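You operate a simulated robot arm through the tools that you are given. There is no shell and no other tool. Be economical: measure what you need, move in short steps, check, and stop when the job is done.

The job below is to be done with a simulated robot arm. You get a single attempt, and the scene is never put back.

## Task
Scoop what the feeding card says into the red pet bowl.
Fine: level scoops; bowl, scoop and tub lid go back.

The check looks at the end state, three seconds after you hand in, the way a careful person would. Anything else that was tipped, shoved, dropped, spilled or broken makes it a failure. Lids that push on must go on centred and level and be pressed home; caps that screw on are set level and turned clockwise until they are tight.

## Robot
A 7-joint arm with a two-finger parallel gripper on a trunk, on a base that drives. Base frame: it is fixed to the floor where the robot stands at the start and does not move with it; the origin is under the middle of the robot, x ahead of it, y to its left, z up. Units: mm, degrees, N and s.
With the tool pointing down near the work surface it reaches from about 100 to 480 mm from the robot's upright axis, wherever it stands. Its first joint turns from -115.0 to 115.0 degrees. Places, roughly: feeding card [700, -300, 1200]; rubber ring [500, 200, 800]; table top [-800, -1200, 800]. Payload 3.91 kg.
The TCP is the grasp point between the finger pads, 30 mm short of the fingertips. In the tool frame z runs along the fingers and y along their closing line. The gripper opens to 110 mm. The fingers are 20 mm wide and 10 mm thick; the gripper's body (48 by 112 mm) begins 55 mm behind the TCP.
Orientation is that of the tool frame in the base frame, as [roll, pitch, yaw] about the fixed x, y, z axes, in that order (R = Rz(yaw) Ry(pitch) Rx(roll)). With the fingers straight down and closing along the base's y, the tool's x points along the base's -x, its y along +y and its z along -z.

## Interface
- The arm moves only by the tool drive_tool. Its argument "series" is a list of rows, each a list of 3 entries, a list of its own where there are three numbers: the shift along the tool's x, y, z in mm, then the turn, a rotation vector about the tool's x, y, z in degrees, then the closure, from 0 (fully open) to 1 (shut). In form: [[[dx, dy, dz], [ax, ay, az], gripper], ...]. A call has 1 to 12 rows; each row shifts and turns the commanded pose from where the row before left it, along the tool's axes as they then stand. A row lasts 0.2 s, in which the tool goes at most 50 mm and 8.6 degrees; a call with a longer step from one row to the next is refused whole, and so is a gripper value outside its range. Where a pose cannot be reached the arm comes as near as it can. A force on the tool above 90 N (or 10 N above the force at the start of the call, whichever is more), or a blocked arm, ends the call early, and 0.2 s more pass. The fingers move at their own pace (about 108 mm/s each) and stop on an object; they squeeze with about 30 N. The grip force told is the motor's: it shows also when the fingers shut on nothing. Time passes only in rows, and 0.2 s behind the last, so rows that do not move let the fingers close. The reply holds the time, the measured pose of the TCP, the force on the tool along the base axes, the opening and the grip force, in the units named above and with some noise, with the torque about the TCP (base axes, N m) and any sound that the robot's microphone picked up.
- Cameras (640 x 400 px; columns grow to the right, rows downward): "scene" is now at [-30.1, 89.8, 1620.1]; the picture's right is [-0.90, -0.45, 0.00], its down [-0.38, 0.77, -0.51] and it looks along [0.23, -0.46, -0.86] (base axes); focal length 269 px, centre (320, 200). "wrist" rides on the gripper at [72, 17, -103] in the tool frame; the picture's right is [-0.23, 0.97, 0.00], its down [-0.76, -0.18, -0.62] and it looks along [-0.61, -0.14, 0.78] (tool axes); focal length 222 px, centre (320, 200). There is no depth. A picture from a camera that has moved, and an enlarged one, comes with that camera's place and axes in the base frame and with its lens.
- camera(camera): a new picture of that camera. The clock stands still meanwhile.
- slide_trunk(by): slides the trunk up (or, below 0, down) by that many mm; the arm and the scene camera ride with it, the base frame stays. It gives what a move gives, with no picture.
- roll_base(legs): drives the robot by 1 to 6 legs, each [ahead, turn to the left] in mm and degrees, along the robot's own axes; the way and the turn of a leg run together, so that a leg with both is an arc; at most 1500 mm and 180 degrees a leg. The arm and the cameras ride along, it lands a little off, and it stops where it bumps. It gives what a move gives.
- pan_tilt(pan, tilt): turns the head with the scene camera to pan (to the left, within 155 degrees either way) and tilt (down, from -29 to 69), counted from straight ahead of the robot. It gives what a move gives.
- enlarge(camera, box): a new picture of the part [left, top, right, bottom] of that camera's present view, enlarged. The clock stands still meanwhile.
- close_job(): hands the job in; it is judged then, once.

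Go step by step. Nothing tells you exact positions but the pictures and the camera data: compare them with the known pose of the tool, close in by small moves and look again before you grip or let go. The budget is 120 turns and 82 pictures, counting those below and the enlarged ones. Unless the task says otherwise, let go and move clear before handing in, and close with one line.

The tools are called after ">>>" by a JSON object that holds its "api" and its "payload". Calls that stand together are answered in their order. drive_tool: Moves the arm, as the interface text tells. Its arguments: {"type":"object","properties":{"series":{"type":"array","items":{"type":"array"}}},"required":["series"]} The other tools are called the same way: slide_trunk (by) slides the trunk up or down; roll_base (legs) drives the base; pan_tilt (pan, tilt) turns the head that bears the scene camera; camera (camera) takes a picture; enlarge (camera, box) takes an enlarged picture of a part of a camera's view; close_job () hands the job in.

At the start:

```text
time: 0.0
position: [294.8, -340.7, 1175.2]
orientation: [180.0, 0.0, -180.0]
contact_force: [0.2, 1.3, 0.3]
wrist_torque: [0.01, 0.0, 0.02]
grip_width: 109.9
gripper_force: 0.1
trunk travel left (down, up): [-750.0, 240.0]
robot x, y, heading: [4.9, -2.0, 0.1]
head pan, tilt: [-63.6, 59.4]
```

scene: 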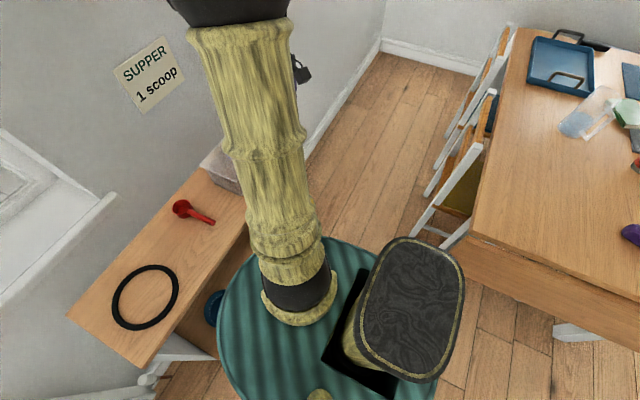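
wrist: 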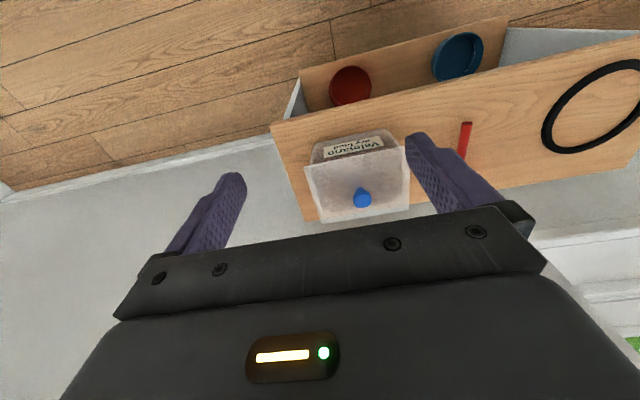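

The card seems to read "SUPPER – 1 scoop". A tub with a blue-knobbed lid, a red scoop and a rubber ring stand on a wooden shelf, with bowls lower down. I'll look closer.

>>> {"api": "enlarge", "payload": {"camera": "scene", "box": [60, 20, 260, 380]}}

>>> {"api": "enlarge", "payload": {"camera": "wrist", "box": [260, 10, 640, 240]}}

>>> {"api": "pan_tilt", "payload": {"pan": 0, "tilt": 45}}

>>> {"api": "camera", "payload": {"camera": "scene"}}

```text
1.11 times, centred on (160, 200) of scene
camera zoom: at [-30.1, 89.8, 1620.1], right [-0.9, -0.45, 0.0], down [-0.38, 0.77, -0.51], along [0.23, -0.46, -0.86], focal length 298 px, centre (498, 200)
```

zoom: 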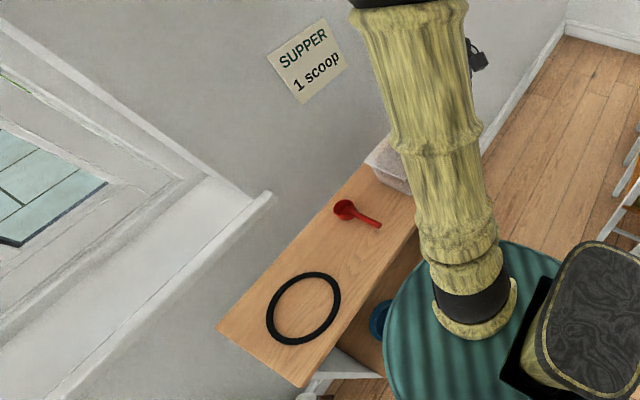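

```text
1.68 times, centred on (450, 125) of wrist
camera zoom: at [221.4, -322.7, 1277.6], right [0.23, 0.97, 0.0], down [0.76, -0.18, 0.62], along [0.61, -0.14, -0.78], focal length 374 px, centre (101, 326)
```

zoom: 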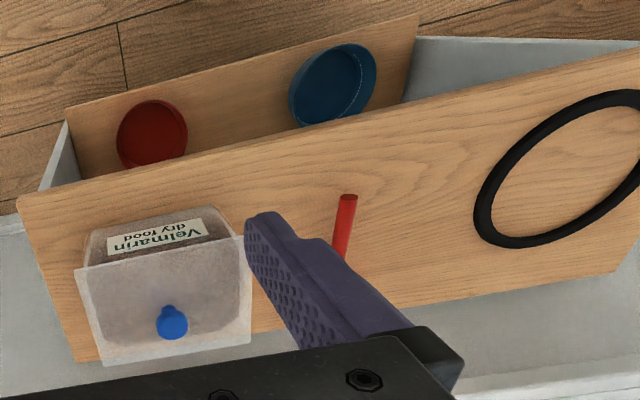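

```text
time: 1.3
position: [295.2, -339.5, 1175.0]
orientation: [179.9, 0.0, -180.0]
contact_force: [0.2, 0.4, 0.4]
wrist_torque: [-0.01, -0.01, -0.02]
grip_width: 110.3
gripper_force: 0.0
trunk travel left (down, up): [-750.0, 240.0]
robot x, y, heading: [-0.6, 1.1, -0.4]
head pan, tilt: [0.0, 45.0]
```

```text
77 pictures are left
camera scene: at [21.3, 150.0, 1638.9], right [0.0, -1.0, 0.0], down [-0.71, 0.0, -0.71], along [0.71, 0.0, -0.71], focal length 269 px, centre (320, 200)
```

scene: 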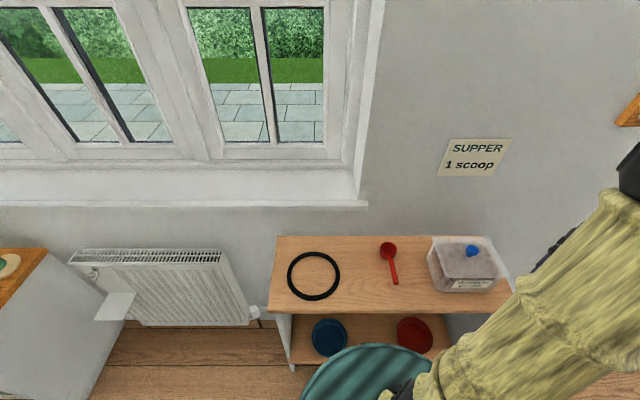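

>>> {"api": "enlarge", "payload": {"camera": "scene", "box": [260, 225, 420, 325]}}

>>> {"api": "enlarge", "payload": {"camera": "scene", "box": [370, 225, 530, 325]}}

>>> {"api": "enlarge", "payload": {"camera": "scene", "box": [280, 300, 440, 400]}}

>>> {"api": "enlarge", "payload": {"camera": "scene", "box": [420, 120, 540, 195]}}

```text
4.00 times, centred on (340, 275) of scene
camera zoom: at [21.3, 150.0, 1638.9], right [0.0, -1.0, 0.0], down [-0.71, 0.0, -0.71], along [0.71, 0.0, -0.71], focal length 1075 px, centre (240, -100)
```

zoom: 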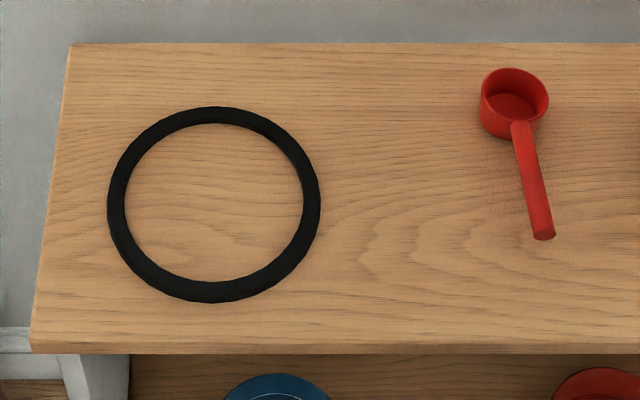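

```text
4.00 times, centred on (450, 275) of scene
camera zoom: at [21.3, 150.0, 1638.9], right [0.0, -1.0, 0.0], down [-0.71, 0.0, -0.71], along [0.71, 0.0, -0.71], focal length 1075 px, centre (-200, -100)
```

zoom: 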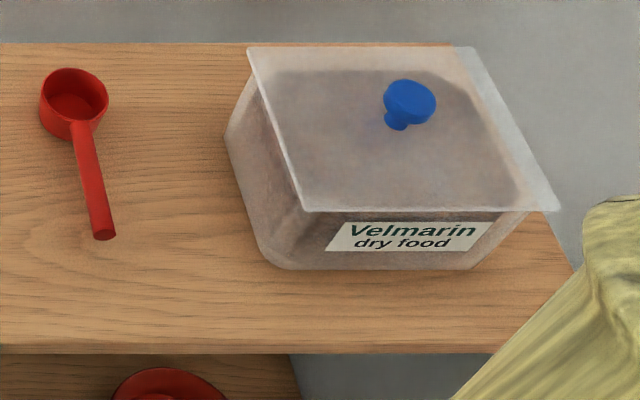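

```text
4.00 times, centred on (360, 350) of scene
camera zoom: at [21.3, 150.0, 1638.9], right [0.0, -1.0, 0.0], down [-0.71, 0.0, -0.71], along [0.71, 0.0, -0.71], focal length 1075 px, centre (160, -400)
```

zoom: 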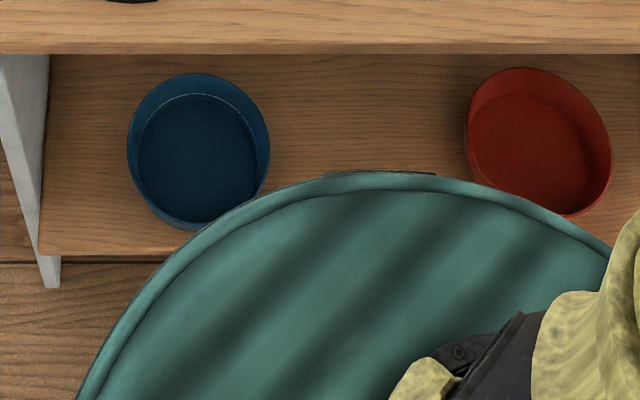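

```text
5.33 times, centred on (480, 158) of scene
camera zoom: at [21.3, 150.0, 1638.9], right [0.0, -1.0, 0.0], down [-0.71, 0.0, -0.71], along [0.71, 0.0, -0.71], focal length 1433 px, centre (-533, 427)
```

zoom: 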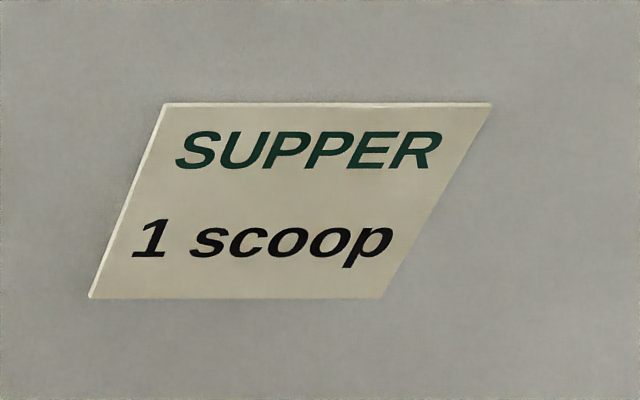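

The card says one scoop. The tub knob is near (500,-321,940), the scoop handle near x 440–545, y -94, and the red bowl sits on the lower shelf under the top. I'll reposition the base to about (100,-100) so that everything is in reach.

>>> {"api": "roll_base", "payload": {"legs": [[0, -45], [141, 0], [0, 45]]}}

>>> {"api": "pan_tilt", "payload": {"pan": 0, "tilt": 55}}

>>> {"api": "camera", "payload": {"camera": "scene"}}

>>> {"api": "camera", "payload": {"camera": "wrist"}}

```text
time: 8.6
position: [396.5, -438.4, 1175.4]
orientation: [179.9, -0.1, -179.9]
contact_force: [0.6, 0.8, -0.2]
wrist_torque: [-0.02, 0.02, 0.02]
grip_width: 109.9
gripper_force: 0.0
trunk travel left (down, up): [-750.0, 240.0]
robot x, y, heading: [103.7, -99.0, 0.3]
head pan, tilt: [0.0, 45.0]
```

```text
time: 9.3
position: [396.9, -439.8, 1175.0]
orientation: [-180.0, 0.0, -180.0]
contact_force: [0.1, 0.6, 0.6]
wrist_torque: [0.03, -0.03, -0.02]
grip_width: 110.0
gripper_force: 0.0
trunk travel left (down, up): [-750.0, 240.0]
robot x, y, heading: [98.4, -99.9, 0.2]
head pan, tilt: [0.0, 55.0]
```

```text
72 pictures are left
camera scene: at [112.7, 50.6, 1625.5], right [0.0, -1.0, 0.0], down [-0.82, 0.0, -0.57], along [0.57, 0.0, -0.82], focal length 269 px, centre (320, 200)
```

scene: 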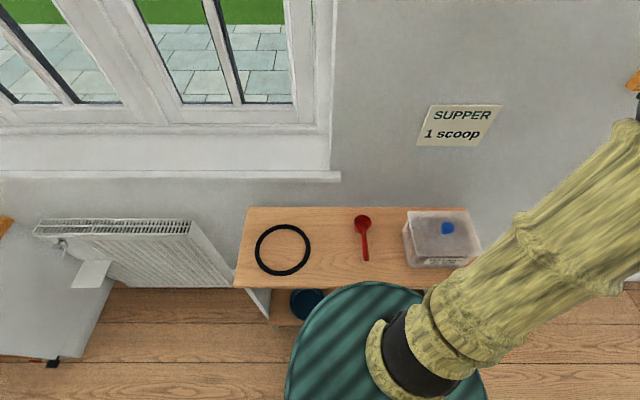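

```text
71 pictures are left
camera wrist: at [323.0, -421.6, 1277.7], right [0.23, 0.97, 0.0], down [0.76, -0.18, 0.62], along [0.61, -0.14, -0.78], focal length 222 px, centre (320, 200)
```

wrist: 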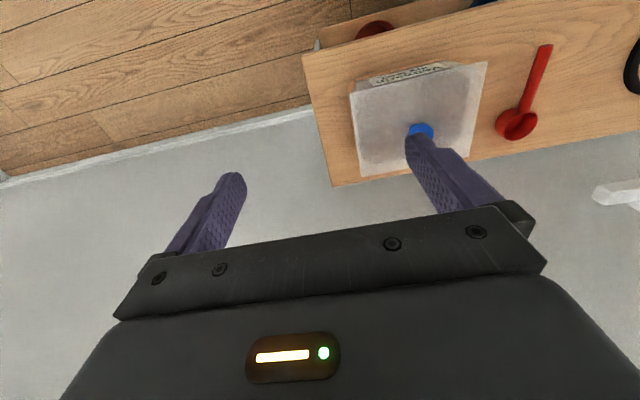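

Triangulation puts the knob near (480,-306), its top about z 960, with the lid face at about 930. I'll move above it and look.

>>> {"api": "drive_tool", "payload": {"series": [[[-28, 45, 0], [0, 0, 0], 0], [[-28, 45, 0], [0, 0, 0], 0], [[-27, 44, 20], [0, 0, 0], 0], [[0, 0, 40], [0, 0, 0], 0.3], [[0, 0, 45], [0, 0, 0], 0.4]]}}

>>> {"api": "camera", "payload": {"camera": "wrist"}}

>>> {"api": "camera", "payload": {"camera": "scene"}}

```text
refused: row 1 steps farther than a row can; nothing moved
```

```text
70 pictures are left
camera wrist: at [323.0, -421.6, 1277.7], right [0.23, 0.97, 0.0], down [0.76, -0.18, 0.62], along [0.61, -0.14, -0.78], focal length 222 px, centre (320, 200)
```

wrist: 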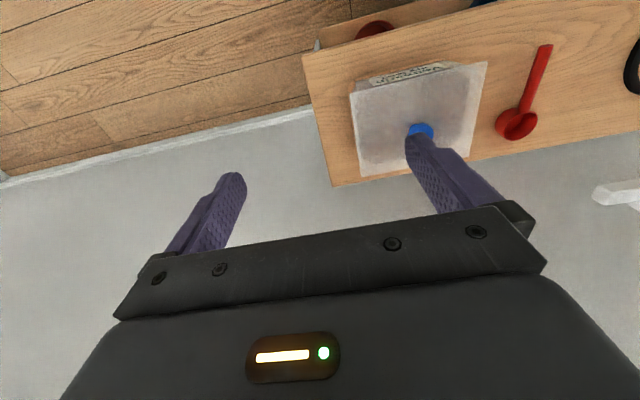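

```text
69 pictures are left
camera scene: at [112.7, 50.6, 1625.5], right [0.0, -1.0, 0.0], down [-0.82, 0.0, -0.57], along [0.57, 0.0, -0.82], focal length 269 px, centre (320, 200)
```

scene: 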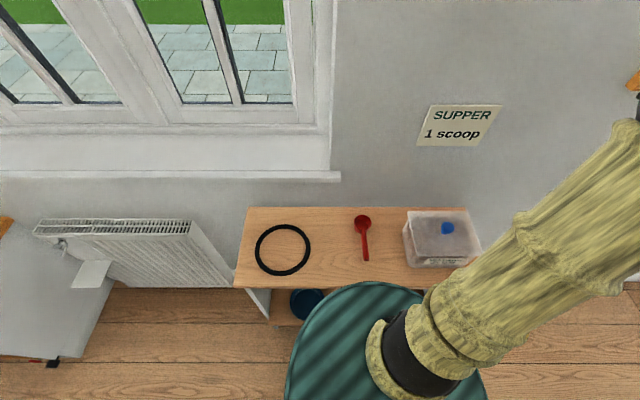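

My row was too long; repeating it with shorter steps.

>>> {"api": "drive_tool", "payload": {"series": [[[-21, 34, 0], [0, 0, 0], 0], [[-21, 34, 0], [0, 0, 0], 0], [[-21, 33, 20], [0, 0, 0], 0], [[-20, 33, 20], [0, 0, 0], 0.2], [[0, 0, 40], [0, 0, 0], 0.3], [[0, 0, 35], [0, 0, 0], 0.4], [[0, 0, 0], [0, 0, 0], 0.4]]}}

>>> {"api": "camera", "payload": {"camera": "wrist"}}

```text
time: 10.9
position: [479.7, -304.4, 1062.1]
orientation: [179.9, 0.0, -179.9]
contact_force: [-1.1, 0.0, -0.5]
wrist_torque: [-0.02, 0.0, -0.03]
grip_width: 65.8
gripper_force: 0.0
trunk travel left (down, up): [-750.0, 240.0]
robot x, y, heading: [100.6, -98.2, 0.2]
head pan, tilt: [0.0, 55.0]
```

```text
68 pictures are left
camera wrist: at [406.7, -287.4, 1164.3], right [0.23, 0.97, 0.0], down [0.76, -0.18, 0.62], along [0.61, -0.14, -0.78], focal length 222 px, centre (320, 200)
```

wrist: 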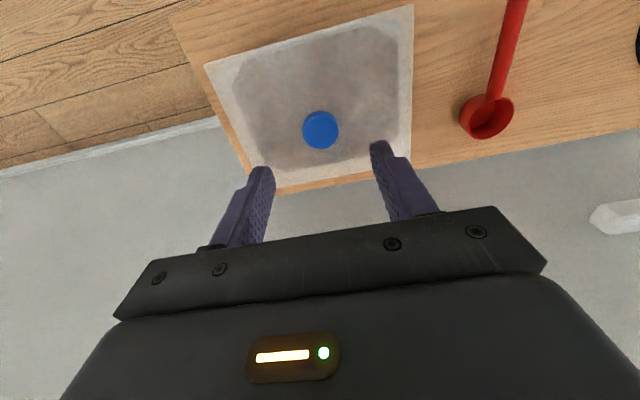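

Knob now located at (481.5,-303.5), top about z 958, with the lid at about 935. Descending to just above, then checking.

>>> {"api": "drive_tool", "payload": {"series": [[[-2, 1, 40], [0, 0, 0], 0.4], [[0, 0, 30], [0, 0, 0], 0.4], [[0, 0, 15], [0, 0, 0], 0.4], [[0, 0, 0], [0, 0, 0], 0.4]]}}

>>> {"api": "camera", "payload": {"camera": "wrist"}}

>>> {"api": "enlarge", "payload": {"camera": "scene", "box": [340, 180, 500, 280]}}

```text
time: 11.9
position: [481.7, -304.3, 977.1]
orientation: [180.0, 0.0, -179.9]
contact_force: [0.3, -0.3, 0.1]
wrist_torque: [-0.01, 0.02, 0.0]
grip_width: 66.2
gripper_force: 0.2
trunk travel left (down, up): [-750.0, 240.0]
robot x, y, heading: [102.5, -101.8, 0.3]
head pan, tilt: [0.0, 55.0]
```

```text
67 pictures are left
camera wrist: at [408.9, -286.7, 1078.5], right [0.23, 0.97, 0.0], down [0.76, -0.18, 0.62], along [0.61, -0.14, -0.78], focal length 222 px, centre (320, 200)
```

wrist: 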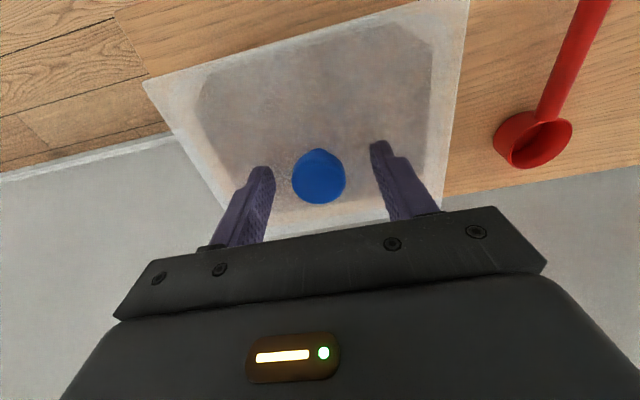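

```text
4.00 times, centred on (420, 230) of scene
camera zoom: at [112.6, 50.7, 1625.5], right [0.0, -1.0, 0.0], down [-0.82, 0.0, -0.57], along [0.57, 0.0, -0.82], focal length 1075 px, centre (-80, 80)
```

zoom: 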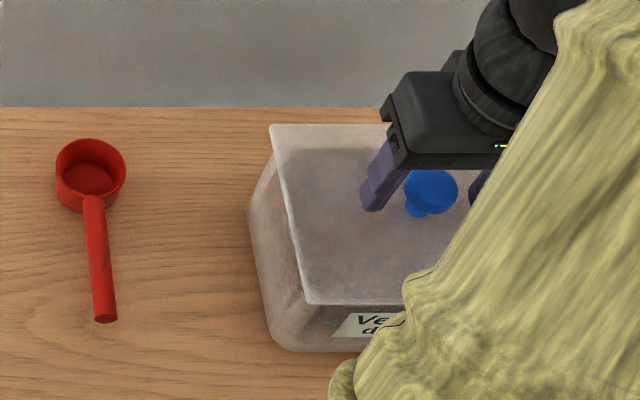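

>>> {"api": "drive_tool", "payload": {"series": [[[0, 0, 5], [0, 0, 0], 0.4], [[0, 0, 3], [0, 0, 0], 0.4], [[0, 0, 0], [0, 0, 0], 1], [[0, 0, 0], [0, 0, 0], 1], [[0, 0, 0], [0, 0, 0], 1]]}}

>>> {"api": "camera", "payload": {"camera": "wrist"}}

```text
time: 13.1
position: [481.9, -304.7, 965.7]
orientation: [180.0, 0.0, -180.0]
contact_force: [-0.3, 0.3, -0.1]
wrist_torque: [0.01, 0.01, 0.0]
grip_width: 32.5
gripper_force: 30.2
trunk travel left (down, up): [-750.0, 240.0]
robot x, y, heading: [98.6, -98.2, 0.4]
head pan, tilt: [0.0, 55.0]
heard: snap
```

```text
65 pictures are left
camera wrist: at [408.8, -286.7, 1070.0], right [0.23, 0.97, 0.0], down [0.76, -0.18, 0.62], along [0.61, -0.14, -0.78], focal length 222 px, centre (320, 200)
```

wrist: 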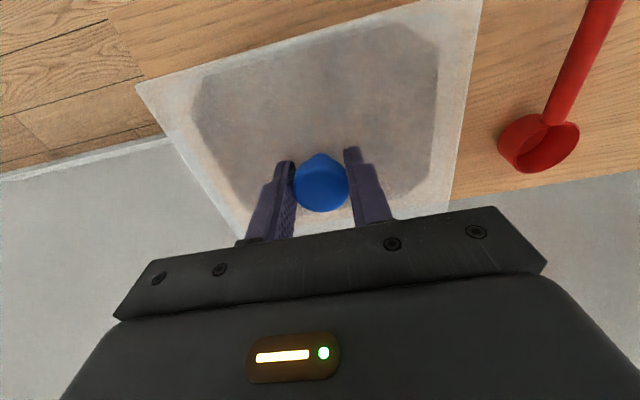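

Gripped the knob (32.5 mm). Lifting gently.

>>> {"api": "drive_tool", "payload": {"series": [[[0, 0, -3], [0, 0, 0], 1], [[0, 0, -5], [0, 0, 0], 1], [[0, 0, -10], [0, 0, 0], 1], [[0, 0, -15], [0, 0, 0], 1], [[0, 0, 0], [0, 0, 0], 1]]}}

>>> {"api": "camera", "payload": {"camera": "wrist"}}

```text
time: 14.3
position: [480.8, -303.2, 999.4]
orientation: [-180.0, 0.1, -179.9]
contact_force: [0.5, 0.2, -0.3]
wrist_torque: [0.02, 0.0, -0.02]
grip_width: 32.4
gripper_force: 29.9
trunk travel left (down, up): [-750.0, 240.0]
robot x, y, heading: [99.4, -98.7, 0.1]
head pan, tilt: [0.0, 55.0]
```

```text
64 pictures are left
camera wrist: at [407.2, -285.9, 1102.8], right [0.23, 0.97, 0.0], down [0.76, -0.18, 0.62], along [0.61, -0.14, -0.78], focal length 222 px, centre (320, 200)
```

wrist: 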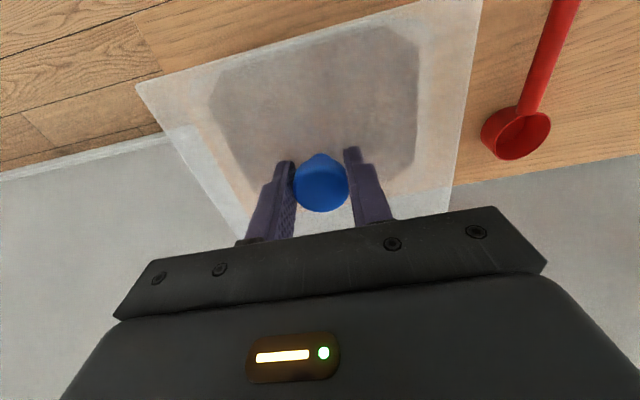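

Lid is off. Carrying it up and over toward the ring area.

>>> {"api": "drive_tool", "payload": {"series": [[[0, 0, -40], [0, 0, 0], 1], [[0, 20, -20], [0, 0, 0], 1], [[0, 45, 0], [0, 0, 0], 1], [[0, 48, 0], [0, 0, 0], 1], [[0, 48, 0], [0, 0, 0], 1], [[0, 48, 0], [0, 0, 0], 1], [[2, 48, 0], [0, 0, 0], 1], [[2, 48, 0], [0, 0, 0], 1], [[2, 48, 0], [0, 0, 0], 1], [[2, 48, 0], [0, 0, 0], 1], [[2, 48, 0], [0, 0, 0], 1], [[0, 20, 0], [0, 0, 0], 1]]}}

>>> {"api": "camera", "payload": {"camera": "scene"}}

>>> {"api": "camera", "payload": {"camera": "wrist"}}

```text
time: 16.9
position: [470.3, 167.1, 1061.9]
orientation: [-180.0, 0.0, -179.9]
contact_force: [0.4, -0.2, -1.0]
wrist_torque: [0.01, -0.01, 0.01]
grip_width: 32.4
gripper_force: 29.5
trunk travel left (down, up): [-750.0, 240.0]
robot x, y, heading: [101.9, -101.6, 0.2]
head pan, tilt: [0.0, 55.0]
```

```text
63 pictures are left
camera scene: at [112.8, 51.1, 1625.4], right [0.0, -1.0, 0.0], down [-0.82, 0.0, -0.57], along [0.57, 0.0, -0.82], focal length 269 px, centre (320, 200)
```

scene: 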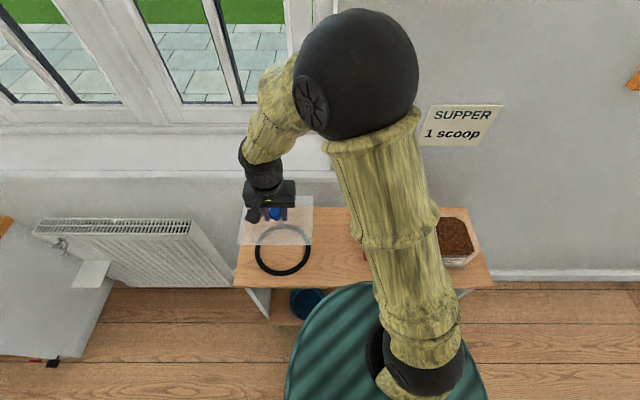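

```text
62 pictures are left
camera wrist: at [396.8, 183.9, 1163.1], right [0.23, 0.97, 0.0], down [0.76, -0.18, 0.62], along [0.61, -0.14, -0.78], focal length 222 px, centre (320, 200)
```

wrist: 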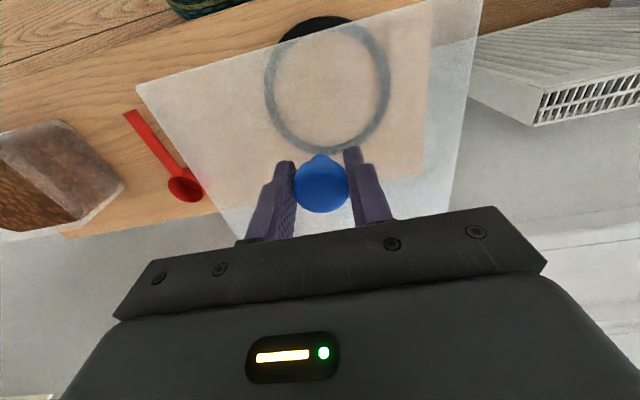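

The ring shows through the lid, centred around (460,178). Lowering the lid over it.

>>> {"api": "drive_tool", "payload": {"series": [[[4, 4, 40], [0, 0, 0], 1], [[4, 4, 40], [0, 0, 0], 1], [[0, 0, 40], [0, 0, 0], 1], [[0, 0, 20], [0, 0, 0], 1], [[0, 0, 0], [0, 0, 0], 1]]}}

>>> {"api": "camera", "payload": {"camera": "wrist"}}

>>> {"api": "enlarge", "payload": {"camera": "scene", "box": [200, 170, 360, 310]}}

```text
time: 18.1
position: [463.4, 172.6, 919.7]
orientation: [-180.0, 0.1, -179.9]
contact_force: [0.2, 0.4, -0.2]
wrist_torque: [0.01, -0.02, -0.03]
grip_width: 32.3
gripper_force: 30.0
trunk travel left (down, up): [-750.0, 240.0]
robot x, y, heading: [105.4, -98.5, 0.1]
head pan, tilt: [0.0, 55.0]
```

```text
61 pictures are left
camera wrist: at [389.9, 190.4, 1023.8], right [0.23, 0.97, 0.0], down [0.76, -0.18, 0.62], along [0.61, -0.14, -0.78], focal length 222 px, centre (320, 200)
```

wrist: 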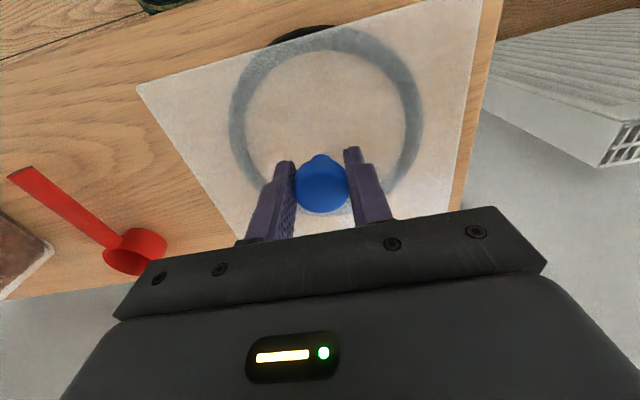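

```text
2.86 times, centred on (280, 240) of scene
camera zoom: at [112.7, 50.8, 1625.5], right [0.0, -1.0, 0.0], down [-0.82, 0.0, -0.57], along [0.57, 0.0, -0.82], focal length 768 px, centre (434, 86)
```

zoom: 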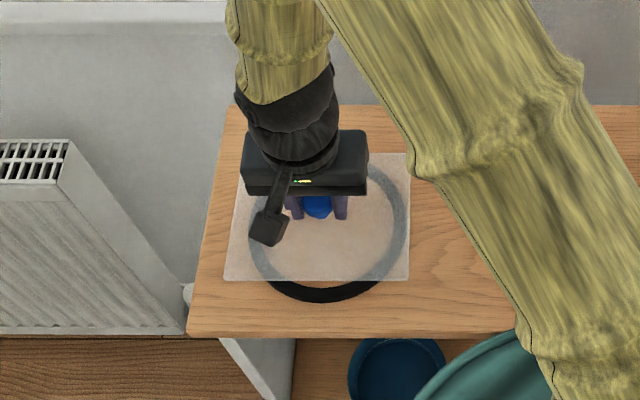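

>>> {"api": "drive_tool", "payload": {"series": [[[0, 0, 10], [0, 0, 0], 1], [[0, 0, 8], [0, 0, 0], 1], [[0, 0, 6], [0, 0, 0], 1], [[0, 0, 4], [0, 0, 0], 1]]}}

>>> {"api": "drive_tool", "payload": {"series": [[[0, 0, 4], [0, 0, 0], 1], [[0, 0, 2], [0, 0, 0], 1]]}}

>>> {"api": "drive_tool", "payload": {"series": [[[0, 0, 4], [0, 0, 0], 1]]}}

```text
time: 19.1
position: [461.6, 173.6, 891.8]
orientation: [179.9, 0.0, -179.9]
contact_force: [0.5, 0.2, -0.5]
wrist_torque: [0.02, 0.04, -0.01]
grip_width: 32.1
gripper_force: 29.7
trunk travel left (down, up): [-750.0, 240.0]
robot x, y, heading: [100.9, -99.0, 0.1]
head pan, tilt: [0.0, 55.0]
```

```text
time: 19.7
position: [461.8, 173.9, 886.7]
orientation: [-180.0, 0.0, -179.9]
contact_force: [-0.6, 0.6, -0.9]
wrist_torque: [0.02, -0.01, -0.02]
grip_width: 32.4
gripper_force: 30.1
trunk travel left (down, up): [-750.0, 240.0]
robot x, y, heading: [98.8, -97.0, 0.3]
head pan, tilt: [0.0, 55.0]
```

```text
time: 20.1
position: [462.7, 173.1, 881.5]
orientation: [-180.0, 0.0, -179.9]
contact_force: [0.7, 0.2, -1.1]
wrist_torque: [0.03, -0.04, 0.02]
grip_width: 32.6
gripper_force: 29.8
trunk travel left (down, up): [-750.0, 240.0]
robot x, y, heading: [100.3, -97.3, 0.3]
head pan, tilt: [0.0, 55.0]
```

>>> {"api": "drive_tool", "payload": {"series": [[[0, 0, 3], [0, 0, 0], 1]]}}

>>> {"api": "enlarge", "payload": {"camera": "scene", "box": [200, 170, 360, 310]}}

```text
time: 20.5
position: [463.0, 172.3, 878.3]
orientation: [-179.9, 0.0, -179.9]
contact_force: [-0.2, 0.8, -0.2]
wrist_torque: [-0.02, 0.0, -0.04]
grip_width: 32.5
gripper_force: 29.8
trunk travel left (down, up): [-750.0, 240.0]
robot x, y, heading: [98.5, -97.8, 0.0]
head pan, tilt: [0.0, 55.0]
```

```text
2.86 times, centred on (280, 240) of scene
camera zoom: at [112.8, 51.0, 1625.4], right [0.0, -1.0, 0.0], down [-0.82, 0.0, -0.57], along [0.57, 0.0, -0.82], focal length 768 px, centre (434, 86)
```

zoom: 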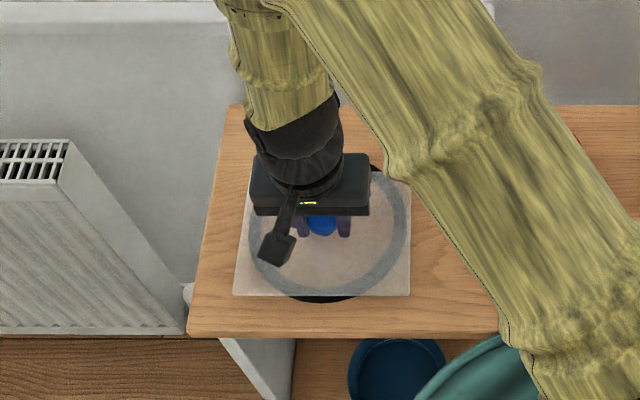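

>>> {"api": "drive_tool", "payload": {"series": [[[0, 0, 4], [0, 0, 0], 1]]}}

>>> {"api": "drive_tool", "payload": {"series": [[[0, 0, 4], [0, 0, 0], 1]]}}

>>> {"api": "drive_tool", "payload": {"series": [[[0, 0, 4], [0, 0, 0], 1]]}}

>>> {"api": "drive_tool", "payload": {"series": [[[0, 0, 3], [0, 0, 0], 1]]}}

```text
time: 20.9
position: [461.9, 172.7, 875.2]
orientation: [180.0, 0.0, -180.0]
contact_force: [0.4, -0.4, -0.4]
wrist_torque: [0.0, 0.0, -0.04]
grip_width: 32.2
gripper_force: 30.5
trunk travel left (down, up): [-750.0, 240.0]
robot x, y, heading: [101.1, -103.0, 0.1]
head pan, tilt: [0.0, 55.0]
```

```text
time: 21.3
position: [463.7, 172.7, 873.6]
orientation: [179.8, 0.3, -180.0]
contact_force: [0.3, -1.6, 30.2]
wrist_torque: [-0.04, -0.11, -0.02]
grip_width: 32.2
gripper_force: 30.5
trunk travel left (down, up): [-750.0, 240.0]
robot x, y, heading: [102.7, -96.4, 0.0]
head pan, tilt: [0.0, 55.0]
```

```text
time: 21.7
position: [463.0, 173.4, 871.2]
orientation: [179.7, 0.3, -179.9]
contact_force: [3.6, 1.5, 50.9]
wrist_torque: [-0.34, -0.02, 0.01]
grip_width: 32.3
gripper_force: 29.8
trunk travel left (down, up): [-750.0, 240.0]
robot x, y, heading: [100.3, -102.5, 0.1]
head pan, tilt: [0.0, 55.0]
```

```text
time: 22.1
position: [462.3, 172.8, 870.7]
orientation: [179.5, 0.7, -179.9]
contact_force: [5.2, 1.2, 87.1]
wrist_torque: [-1.25, 0.53, 0.1]
grip_width: 32.8
gripper_force: 30.1
trunk travel left (down, up): [-750.0, 240.0]
robot x, y, heading: [102.9, -100.9, -0.1]
head pan, tilt: [0.0, 55.0]
```

Contact came at about z 874. Backing off the excess, releasing, and rising.

>>> {"api": "drive_tool", "payload": {"series": [[[0, 0, -10], [0, 0, 0], 1], [[0, 0, -1], [0, 0, 0], 1]]}}

>>> {"api": "drive_tool", "payload": {"series": [[[0, 0, 0], [0, 0, 0], 0.4], [[0, 0, 0], [0, 0, 0], 0.4], [[0, 0, -15], [0, 0, 0], 0.4], [[0, 0, -40], [0, 0, 0], 0.4], [[0, 0, -45], [0, 0, 0], 0.4], [[0, 0, -45], [0, 0, 0], 0.4]]}}

>>> {"api": "camera", "payload": {"camera": "wrist"}}

>>> {"api": "camera", "payload": {"camera": "scene"}}

```text
time: 22.7
position: [459.9, 172.4, 873.0]
orientation: [-179.8, -0.3, -179.9]
contact_force: [-0.1, -0.1, -0.3]
wrist_torque: [0.0, 0.01, 0.0]
grip_width: 32.2
gripper_force: 30.4
trunk travel left (down, up): [-750.0, 240.0]
robot x, y, heading: [101.2, -98.8, 0.0]
head pan, tilt: [0.0, 55.0]
```

```text
time: 24.1
position: [458.6, 171.4, 1020.8]
orientation: [-180.0, 0.0, -179.9]
contact_force: [0.3, -0.4, 0.0]
wrist_torque: [0.02, -0.04, 0.01]
grip_width: 66.0
gripper_force: 0.1
trunk travel left (down, up): [-750.0, 240.0]
robot x, y, heading: [101.8, -102.1, 0.3]
head pan, tilt: [0.0, 55.0]
```

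```text
58 pictures are left
camera wrist: at [385.9, 188.9, 1122.9], right [0.22, 0.97, 0.0], down [0.76, -0.18, 0.62], along [0.61, -0.14, -0.78], focal length 222 px, centre (320, 200)
```

wrist: 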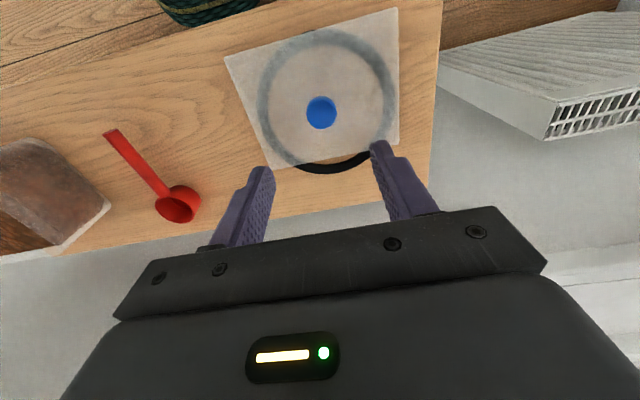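

```text
57 pictures are left
camera scene: at [111.8, 50.0, 1625.5], right [0.0, -1.0, 0.0], down [-0.82, 0.0, -0.57], along [0.57, 0.0, -0.82], focal length 269 px, centre (320, 200)
```

scene: 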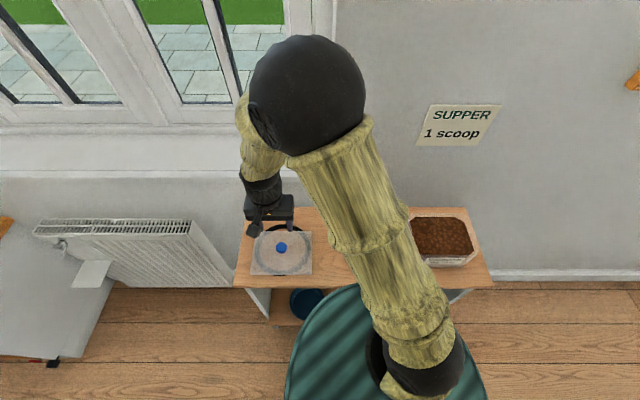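

Lid is resting flat over the ring. Next I'll move over the scoop and look at it.

>>> {"api": "drive_tool", "payload": {"series": [[[0, -48, 0], [0, 0, 0], 0.4], [[0, -48, 0], [0, 0, 0], 0.4], [[0, -48, 0], [0, 0, 0], 0.4], [[4, -48, 0], [0, 0, 0], 0.4], [[8, -48, 0], [0, 0, 0], 0.4], [[10, -20, 10], [0, 0, 0], 0.5], [[0, 0, 20], [0, 0, 0], 0.5], [[0, 0, 20], [0, 0, 0], 0.5], [[0, 0, 0], [0, 0, 0], 0.5]]}}

>>> {"api": "camera", "payload": {"camera": "wrist"}}

>>> {"api": "enlarge", "payload": {"camera": "scene", "box": [330, 180, 490, 280]}}

```text
time: 26.1
position: [442.3, -85.9, 969.6]
orientation: [180.0, -0.1, -180.0]
contact_force: [0.5, 0.0, 0.1]
wrist_torque: [0.01, 0.02, -0.01]
grip_width: 55.2
gripper_force: 0.0
trunk travel left (down, up): [-750.0, 240.0]
robot x, y, heading: [100.1, -100.1, 0.0]
head pan, tilt: [0.0, 55.0]
```

```text
56 pictures are left
camera wrist: at [369.5, -69.0, 1072.9], right [0.22, 0.97, 0.0], down [0.76, -0.18, 0.62], along [0.61, -0.14, -0.78], focal length 222 px, centre (320, 200)
```

wrist: 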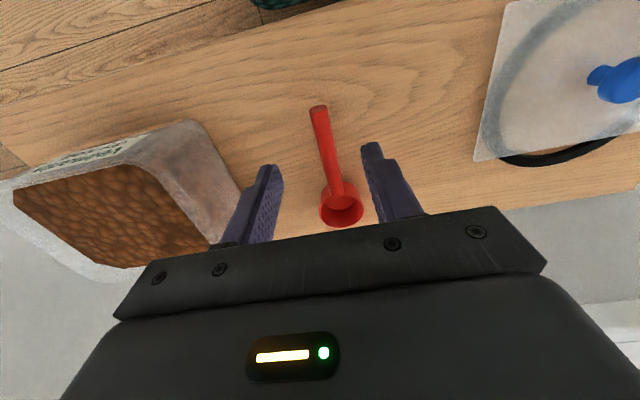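

```text
4.00 times, centred on (410, 230) of scene
camera zoom: at [112.4, 50.8, 1625.5], right [0.0, -1.0, 0.0], down [-0.82, 0.0, -0.57], along [0.57, 0.0, -0.82], focal length 1075 px, centre (-40, 80)
```

zoom: 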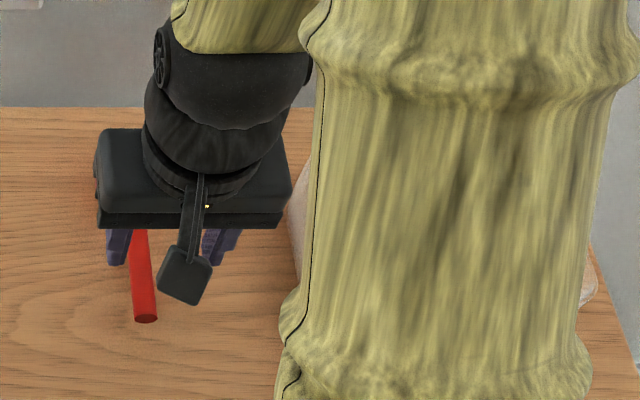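

Scoop handle runs along x from (433,-85) to the cup at about (555,-83), handle z about 850. I'll tilt the tool about 51° so that its fingers point forward and down, ready to grasp the handle.

>>> {"api": "drive_tool", "payload": {"series": [[[0, 0, 0], [0, -8.5, 0], 0.5], [[0, 0, 0], [0, -8.5, 0], 0.5], [[0, 0, 0], [0, -8.5, 0], 0.5], [[0, 0, 0], [0, -8.5, 0], 0.5], [[0, 0, 0], [0, -8.5, 0], 0.5], [[0, 0, 0], [0, -8.5, 0], 0.5], [[0, 0, 0], [0, 0, 0], 0.5]]}}

>>> {"api": "camera", "payload": {"camera": "wrist"}}

>>> {"api": "camera", "payload": {"camera": "scene"}}

```text
time: 27.7
position: [592.5, -77.1, 961.9]
orientation: [180.0, 50.9, -179.9]
contact_force: [1.0, -0.2, -0.5]
wrist_torque: [-0.05, -0.02, -0.03]
grip_width: 55.1
gripper_force: 0.0
out of reach, approached as far as the arm can: row 1, 2, 3, 4, 5, 6
trunk travel left (down, up): [-750.0, 240.0]
robot x, y, heading: [97.4, -99.1, 0.4]
head pan, tilt: [0.0, 55.0]
```

```text
54 pictures are left
camera wrist: at [465.4, -59.8, 970.1], right [0.14, 0.97, 0.18], down [-0.01, -0.18, 0.98], along [0.99, -0.14, -0.02], focal length 222 px, centre (320, 200)
```

wrist: 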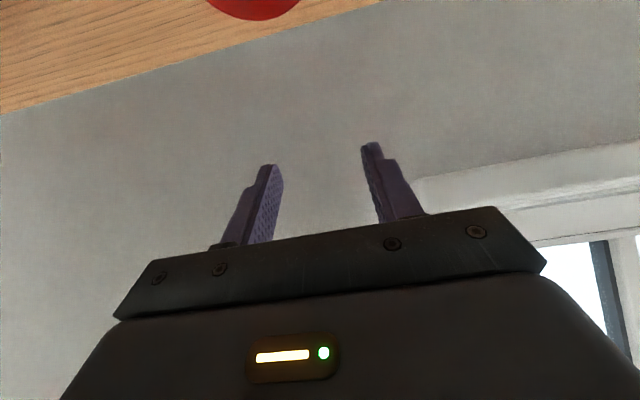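

```text
53 pictures are left
camera scene: at [112.4, 50.7, 1625.5], right [0.0, -1.0, 0.0], down [-0.82, 0.0, -0.57], along [0.57, 0.0, -0.82], focal length 269 px, centre (320, 200)
```

scene: 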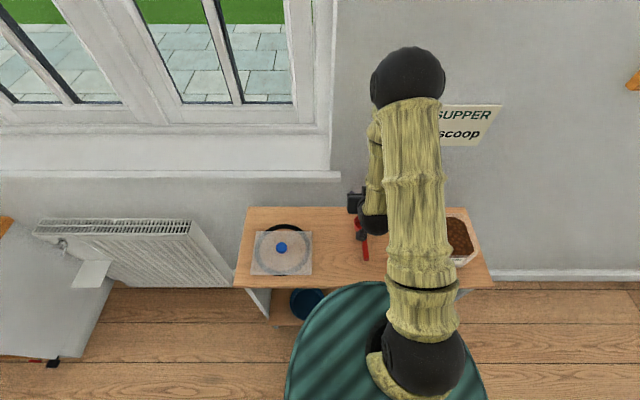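

The arm couldn't hold that tilt close-in and was pushed out to x=592. A lower shoulder should allow it, so I'll raise the tool first and then lower the trunk.

>>> {"api": "drive_tool", "payload": {"series": [[[-38, 0, -31], [0, 0, 0], 0.5], [[-38, 0, -31], [0, 0, 0], 0.5], [[-38, 0, -31], [0, 0, 0], 0.5], [[-38, 0, -31], [0, 0, 0], 0.5], [[-38, 0, -31], [0, 0, 0], 0.5], [[0, 0, 0], [0, 0, 0], 0.5]]}}

```text
time: 29.1
position: [595.3, -79.4, 1209.7]
orientation: [180.0, 51.0, -179.9]
contact_force: [-0.4, -0.9, -0.4]
wrist_torque: [0.0, 0.0, -0.01]
grip_width: 54.9
gripper_force: 0.2
out of reach, approached as far as the arm can: row 1
trunk travel left (down, up): [-750.0, 240.0]
robot x, y, heading: [100.1, -97.5, 0.1]
head pan, tilt: [0.0, 55.0]
```

>>> {"api": "slide_trunk", "payload": {"by": -250}}

>>> {"api": "drive_tool", "payload": {"series": [[[29, 0, -35], [0, 0, 0], 0.5], [[29, 0, -35], [0, 0, 0], 0.5], [[27, -5, -32], [0, 0, 0], 0.5], [[0, 0, 0], [0, 0, 0], 0.5]]}}

```text
time: 31.7
position: [595.6, -78.4, 958.0]
orientation: [180.0, 51.0, -179.8]
contact_force: [-0.6, -0.3, 0.2]
wrist_torque: [-0.01, 0.01, 0.03]
grip_width: 55.0
gripper_force: 0.1
trunk travel left (down, up): [-500.0, 490.0]
robot x, y, heading: [101.2, -102.3, 0.3]
head pan, tilt: [0.0, 55.0]
```

```text
time: 32.7
position: [504.0, -79.5, 996.1]
orientation: [-180.0, 50.7, -179.9]
contact_force: [-0.7, -0.4, -0.3]
wrist_torque: [-0.01, 0.01, 0.02]
grip_width: 54.8
gripper_force: 0.1
out of reach, approached as far as the arm can: row 2, 3
trunk travel left (down, up): [-500.0, 490.0]
robot x, y, heading: [96.1, -101.6, -0.1]
head pan, tilt: [0.0, 55.0]
```

>>> {"api": "roll_base", "payload": {"legs": [[-100, 0]]}}

>>> {"api": "slide_trunk", "payload": {"by": -90}}

>>> {"api": "camera", "payload": {"camera": "wrist"}}

>>> {"api": "camera", "payload": {"camera": "scene"}}

```text
time: 33.9
position: [405.7, -79.9, 997.5]
orientation: [180.0, 50.7, -180.0]
contact_force: [0.3, -0.1, 0.9]
wrist_torque: [-0.02, -0.03, 0.03]
grip_width: 54.8
gripper_force: 0.1
trunk travel left (down, up): [-500.0, 490.0]
robot x, y, heading: [1.5, -98.2, 0.1]
head pan, tilt: [0.0, 55.0]
```

```text
time: 35.2
position: [407.1, -79.9, 899.8]
orientation: [179.7, 49.7, 180.0]
contact_force: [0.2, -0.3, 0.9]
wrist_torque: [0.01, 0.01, -0.03]
grip_width: 55.0
gripper_force: 0.0
trunk travel left (down, up): [-410.0, 580.0]
robot x, y, heading: [2.6, -98.6, 0.4]
head pan, tilt: [0.0, 55.0]
```

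```text
52 pictures are left
camera wrist: at [281.2, -62.7, 910.9], right [0.15, 0.97, 0.18], down [0.02, -0.18, 0.98], along [0.99, -0.14, -0.05], focal length 222 px, centre (320, 200)
```

wrist: 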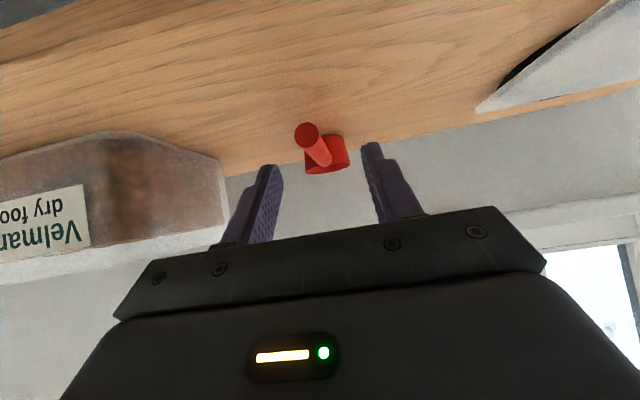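

```text
51 pictures are left
camera scene: at [13.2, 50.5, 1284.9], right [0.0, -1.0, 0.0], down [-0.82, 0.0, -0.57], along [0.57, 0.0, -0.82], focal length 269 px, centre (320, 200)
```

scene: 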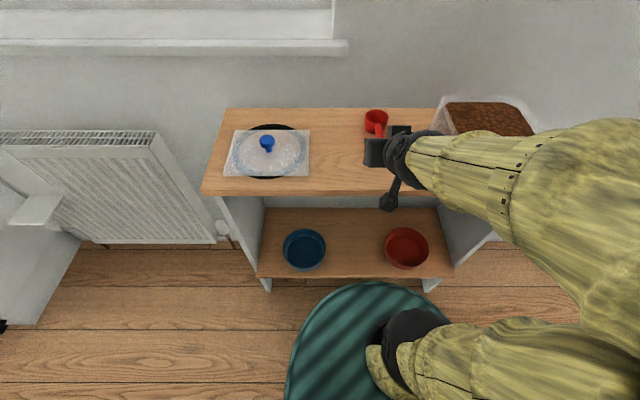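

The handle end is at (433,-85.5,855) with about 15 mm diameter. Sliding the fingers forward-down around the handle.

>>> {"api": "drive_tool", "payload": {"series": [[[0, -2, 20], [0, 0, 0], 0.5], [[0, -2, 20], [0, 0, 0], 0.5], [[1, 0, 15], [0, 0, 0], 0.5], [[0, 0, 0], [0, 0, 0], 0.5]]}}

>>> {"api": "camera", "payload": {"camera": "wrist"}}

>>> {"api": "enlarge", "payload": {"camera": "scene", "box": [320, 90, 480, 190]}}

```text
time: 36.2
position: [449.2, -84.4, 872.4]
orientation: [179.8, 50.8, -180.0]
contact_force: [-0.1, -0.1, -0.1]
wrist_torque: [-0.01, 0.02, -0.01]
grip_width: 55.1
gripper_force: 0.0
trunk travel left (down, up): [-410.0, 580.0]
robot x, y, heading: [3.1, -97.6, 0.0]
head pan, tilt: [0.0, 55.0]
```

```text
50 pictures are left
camera wrist: at [321.7, -65.8, 880.8], right [0.14, 0.97, 0.18], down [0.0, -0.18, 0.98], along [0.99, -0.14, -0.02], focal length 222 px, centre (320, 200)
```

wrist: 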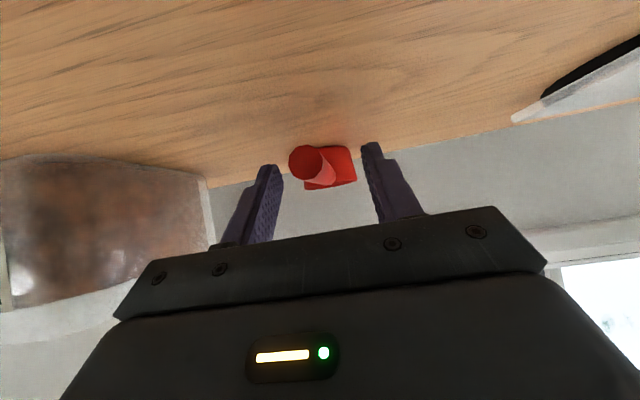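

```text
4.00 times, centred on (400, 140) of scene
camera zoom: at [13.4, 50.5, 1285.4], right [0.0, -1.0, 0.0], down [-0.82, 0.0, -0.57], along [0.57, 0.0, -0.82], focal length 1075 px, centre (0, 440)
```

zoom: 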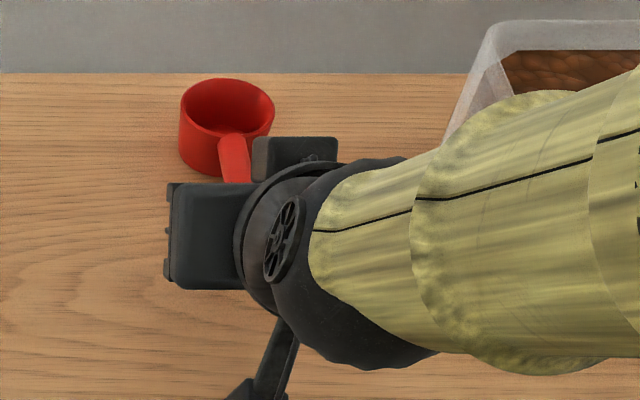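

>>> {"api": "drive_tool", "payload": {"series": [[[2, -0.5, 9], [0, 0, 0], 0.5], [[2, -0.5, 9], [0, 0, 0], 0.5], [[0, 0, 0], [0, 0, 0], 1], [[0, 0, 0], [0, 0, 0], 1], [[0, 0, 0], [0, 0, 0], 1]]}}

>>> {"api": "camera", "payload": {"camera": "wrist"}}

```text
time: 37.4
position: [460.4, -83.6, 856.7]
orientation: [179.9, 50.6, -179.9]
contact_force: [-0.9, -1.0, 0.0]
wrist_torque: [-0.04, 0.04, -0.02]
grip_width: 17.2
gripper_force: 29.5
trunk travel left (down, up): [-410.0, 580.0]
robot x, y, heading: [1.5, -98.3, 0.2]
head pan, tilt: [0.0, 55.0]
```

```text
48 pictures are left
camera wrist: at [333.1, -66.8, 865.7], right [0.14, 0.97, 0.18], down [0.0, -0.18, 0.98], along [0.99, -0.14, -0.03], focal length 222 px, centre (320, 200)
```

wrist: 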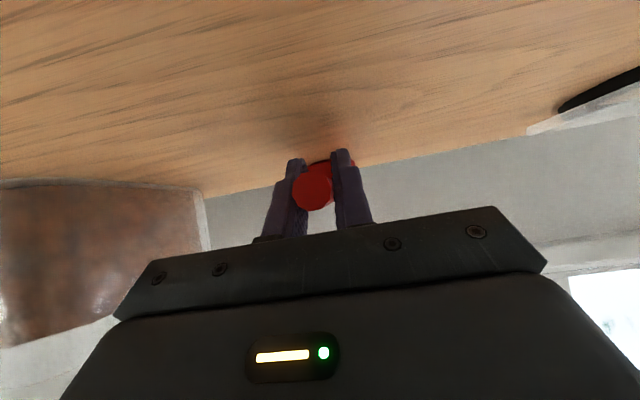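

Scoop gripped (17.2 mm). Lifting it clear and having a look at the tub contents.

>>> {"api": "drive_tool", "payload": {"series": [[[-8, 0, -6], [0, 0, 0], 1], [[-34, 0, -27], [0, 0, 0], 1], [[-34, 0, -27], [0, 0, 0], 1], [[-34, 0, -27], [0, 0, 0], 1], [[0, 0, 0], [0, 0, 0], 1]]}}

>>> {"api": "camera", "payload": {"camera": "scene"}}

>>> {"api": "enlarge", "payload": {"camera": "scene", "box": [420, 70, 580, 170]}}

```text
time: 38.6
position: [461.4, -83.2, 998.5]
orientation: [180.0, 50.6, -180.0]
contact_force: [-0.1, 0.7, 0.2]
wrist_torque: [0.0, 0.02, 0.03]
grip_width: 16.8
gripper_force: 29.9
trunk travel left (down, up): [-410.0, 580.0]
robot x, y, heading: [0.9, -98.3, 0.2]
head pan, tilt: [0.0, 55.0]
```

```text
47 pictures are left
camera scene: at [13.1, 50.6, 1285.5], right [0.0, -1.0, 0.0], down [-0.82, 0.0, -0.57], along [0.57, 0.0, -0.82], focal length 269 px, centre (320, 200)
```

scene: 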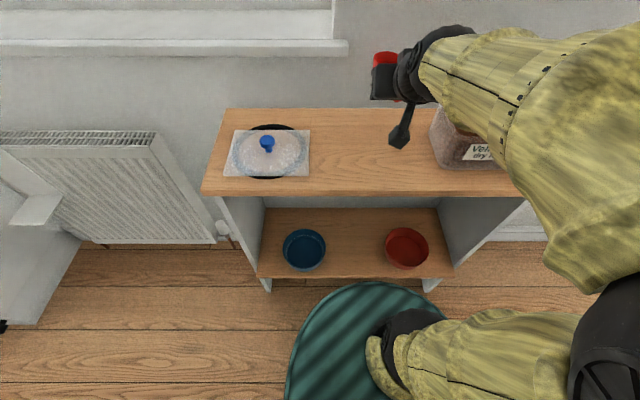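

```text
4.00 times, centred on (500, 120) of scene
camera zoom: at [13.1, 50.6, 1285.5], right [0.0, -1.0, 0.0], down [-0.82, 0.0, -0.57], along [0.57, 0.0, -0.82], focal length 1075 px, centre (-400, 520)
```

zoom: 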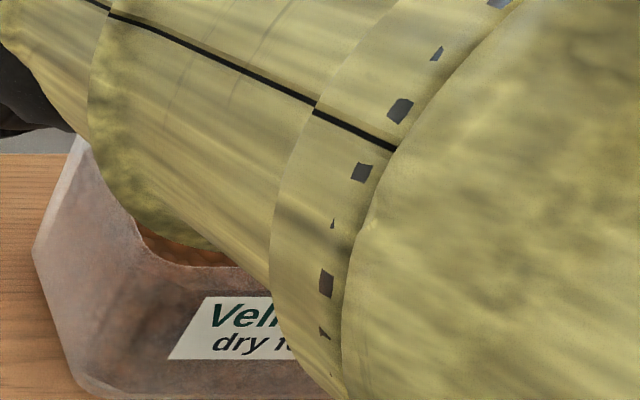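

The scoop is lifted. For better reach into the tub I'll back off, sidestep the base about 100 mm to the right, and return.

>>> {"api": "roll_base", "payload": {"legs": [[-250, 0], [0, -30], [200, 0], [0, 30], [77, 0]]}}

>>> {"api": "camera", "payload": {"camera": "scene"}}

>>> {"api": "camera", "payload": {"camera": "wrist"}}

```text
time: 46.8
position: [455.5, -177.9, 998.7]
orientation: [-179.9, 50.6, -179.6]
contact_force: [0.8, 0.0, 0.0]
wrist_torque: [0.02, 0.08, -0.01]
grip_width: 16.8
gripper_force: 29.6
trunk travel left (down, up): [-410.0, 580.0]
robot x, y, heading: [-1.5, -192.3, 0.4]
head pan, tilt: [0.0, 55.0]
```

```text
45 pictures are left
camera scene: at [7.9, -46.4, 1285.5], right [0.01, -1.0, 0.0], down [-0.82, 0.0, -0.57], along [0.57, 0.0, -0.82], focal length 269 px, centre (320, 200)
```

scene: 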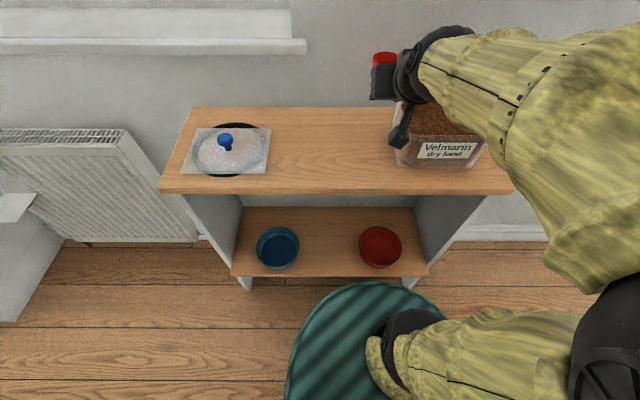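

```text
44 pictures are left
camera wrist: at [329.5, -161.3, 1006.9], right [0.14, 0.97, 0.18], down [0.0, -0.18, 0.98], along [0.99, -0.13, -0.03], focal length 222 px, centre (320, 200)
```

wrist: 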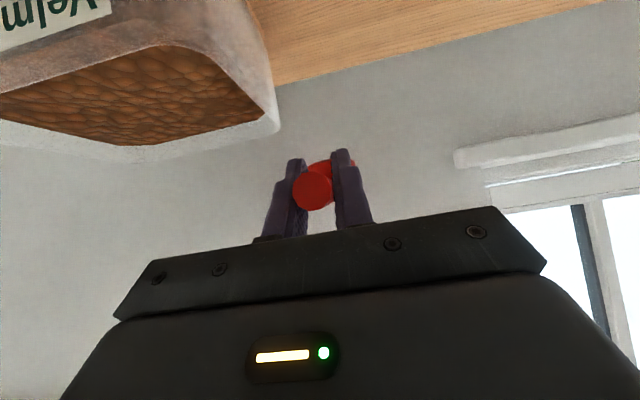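

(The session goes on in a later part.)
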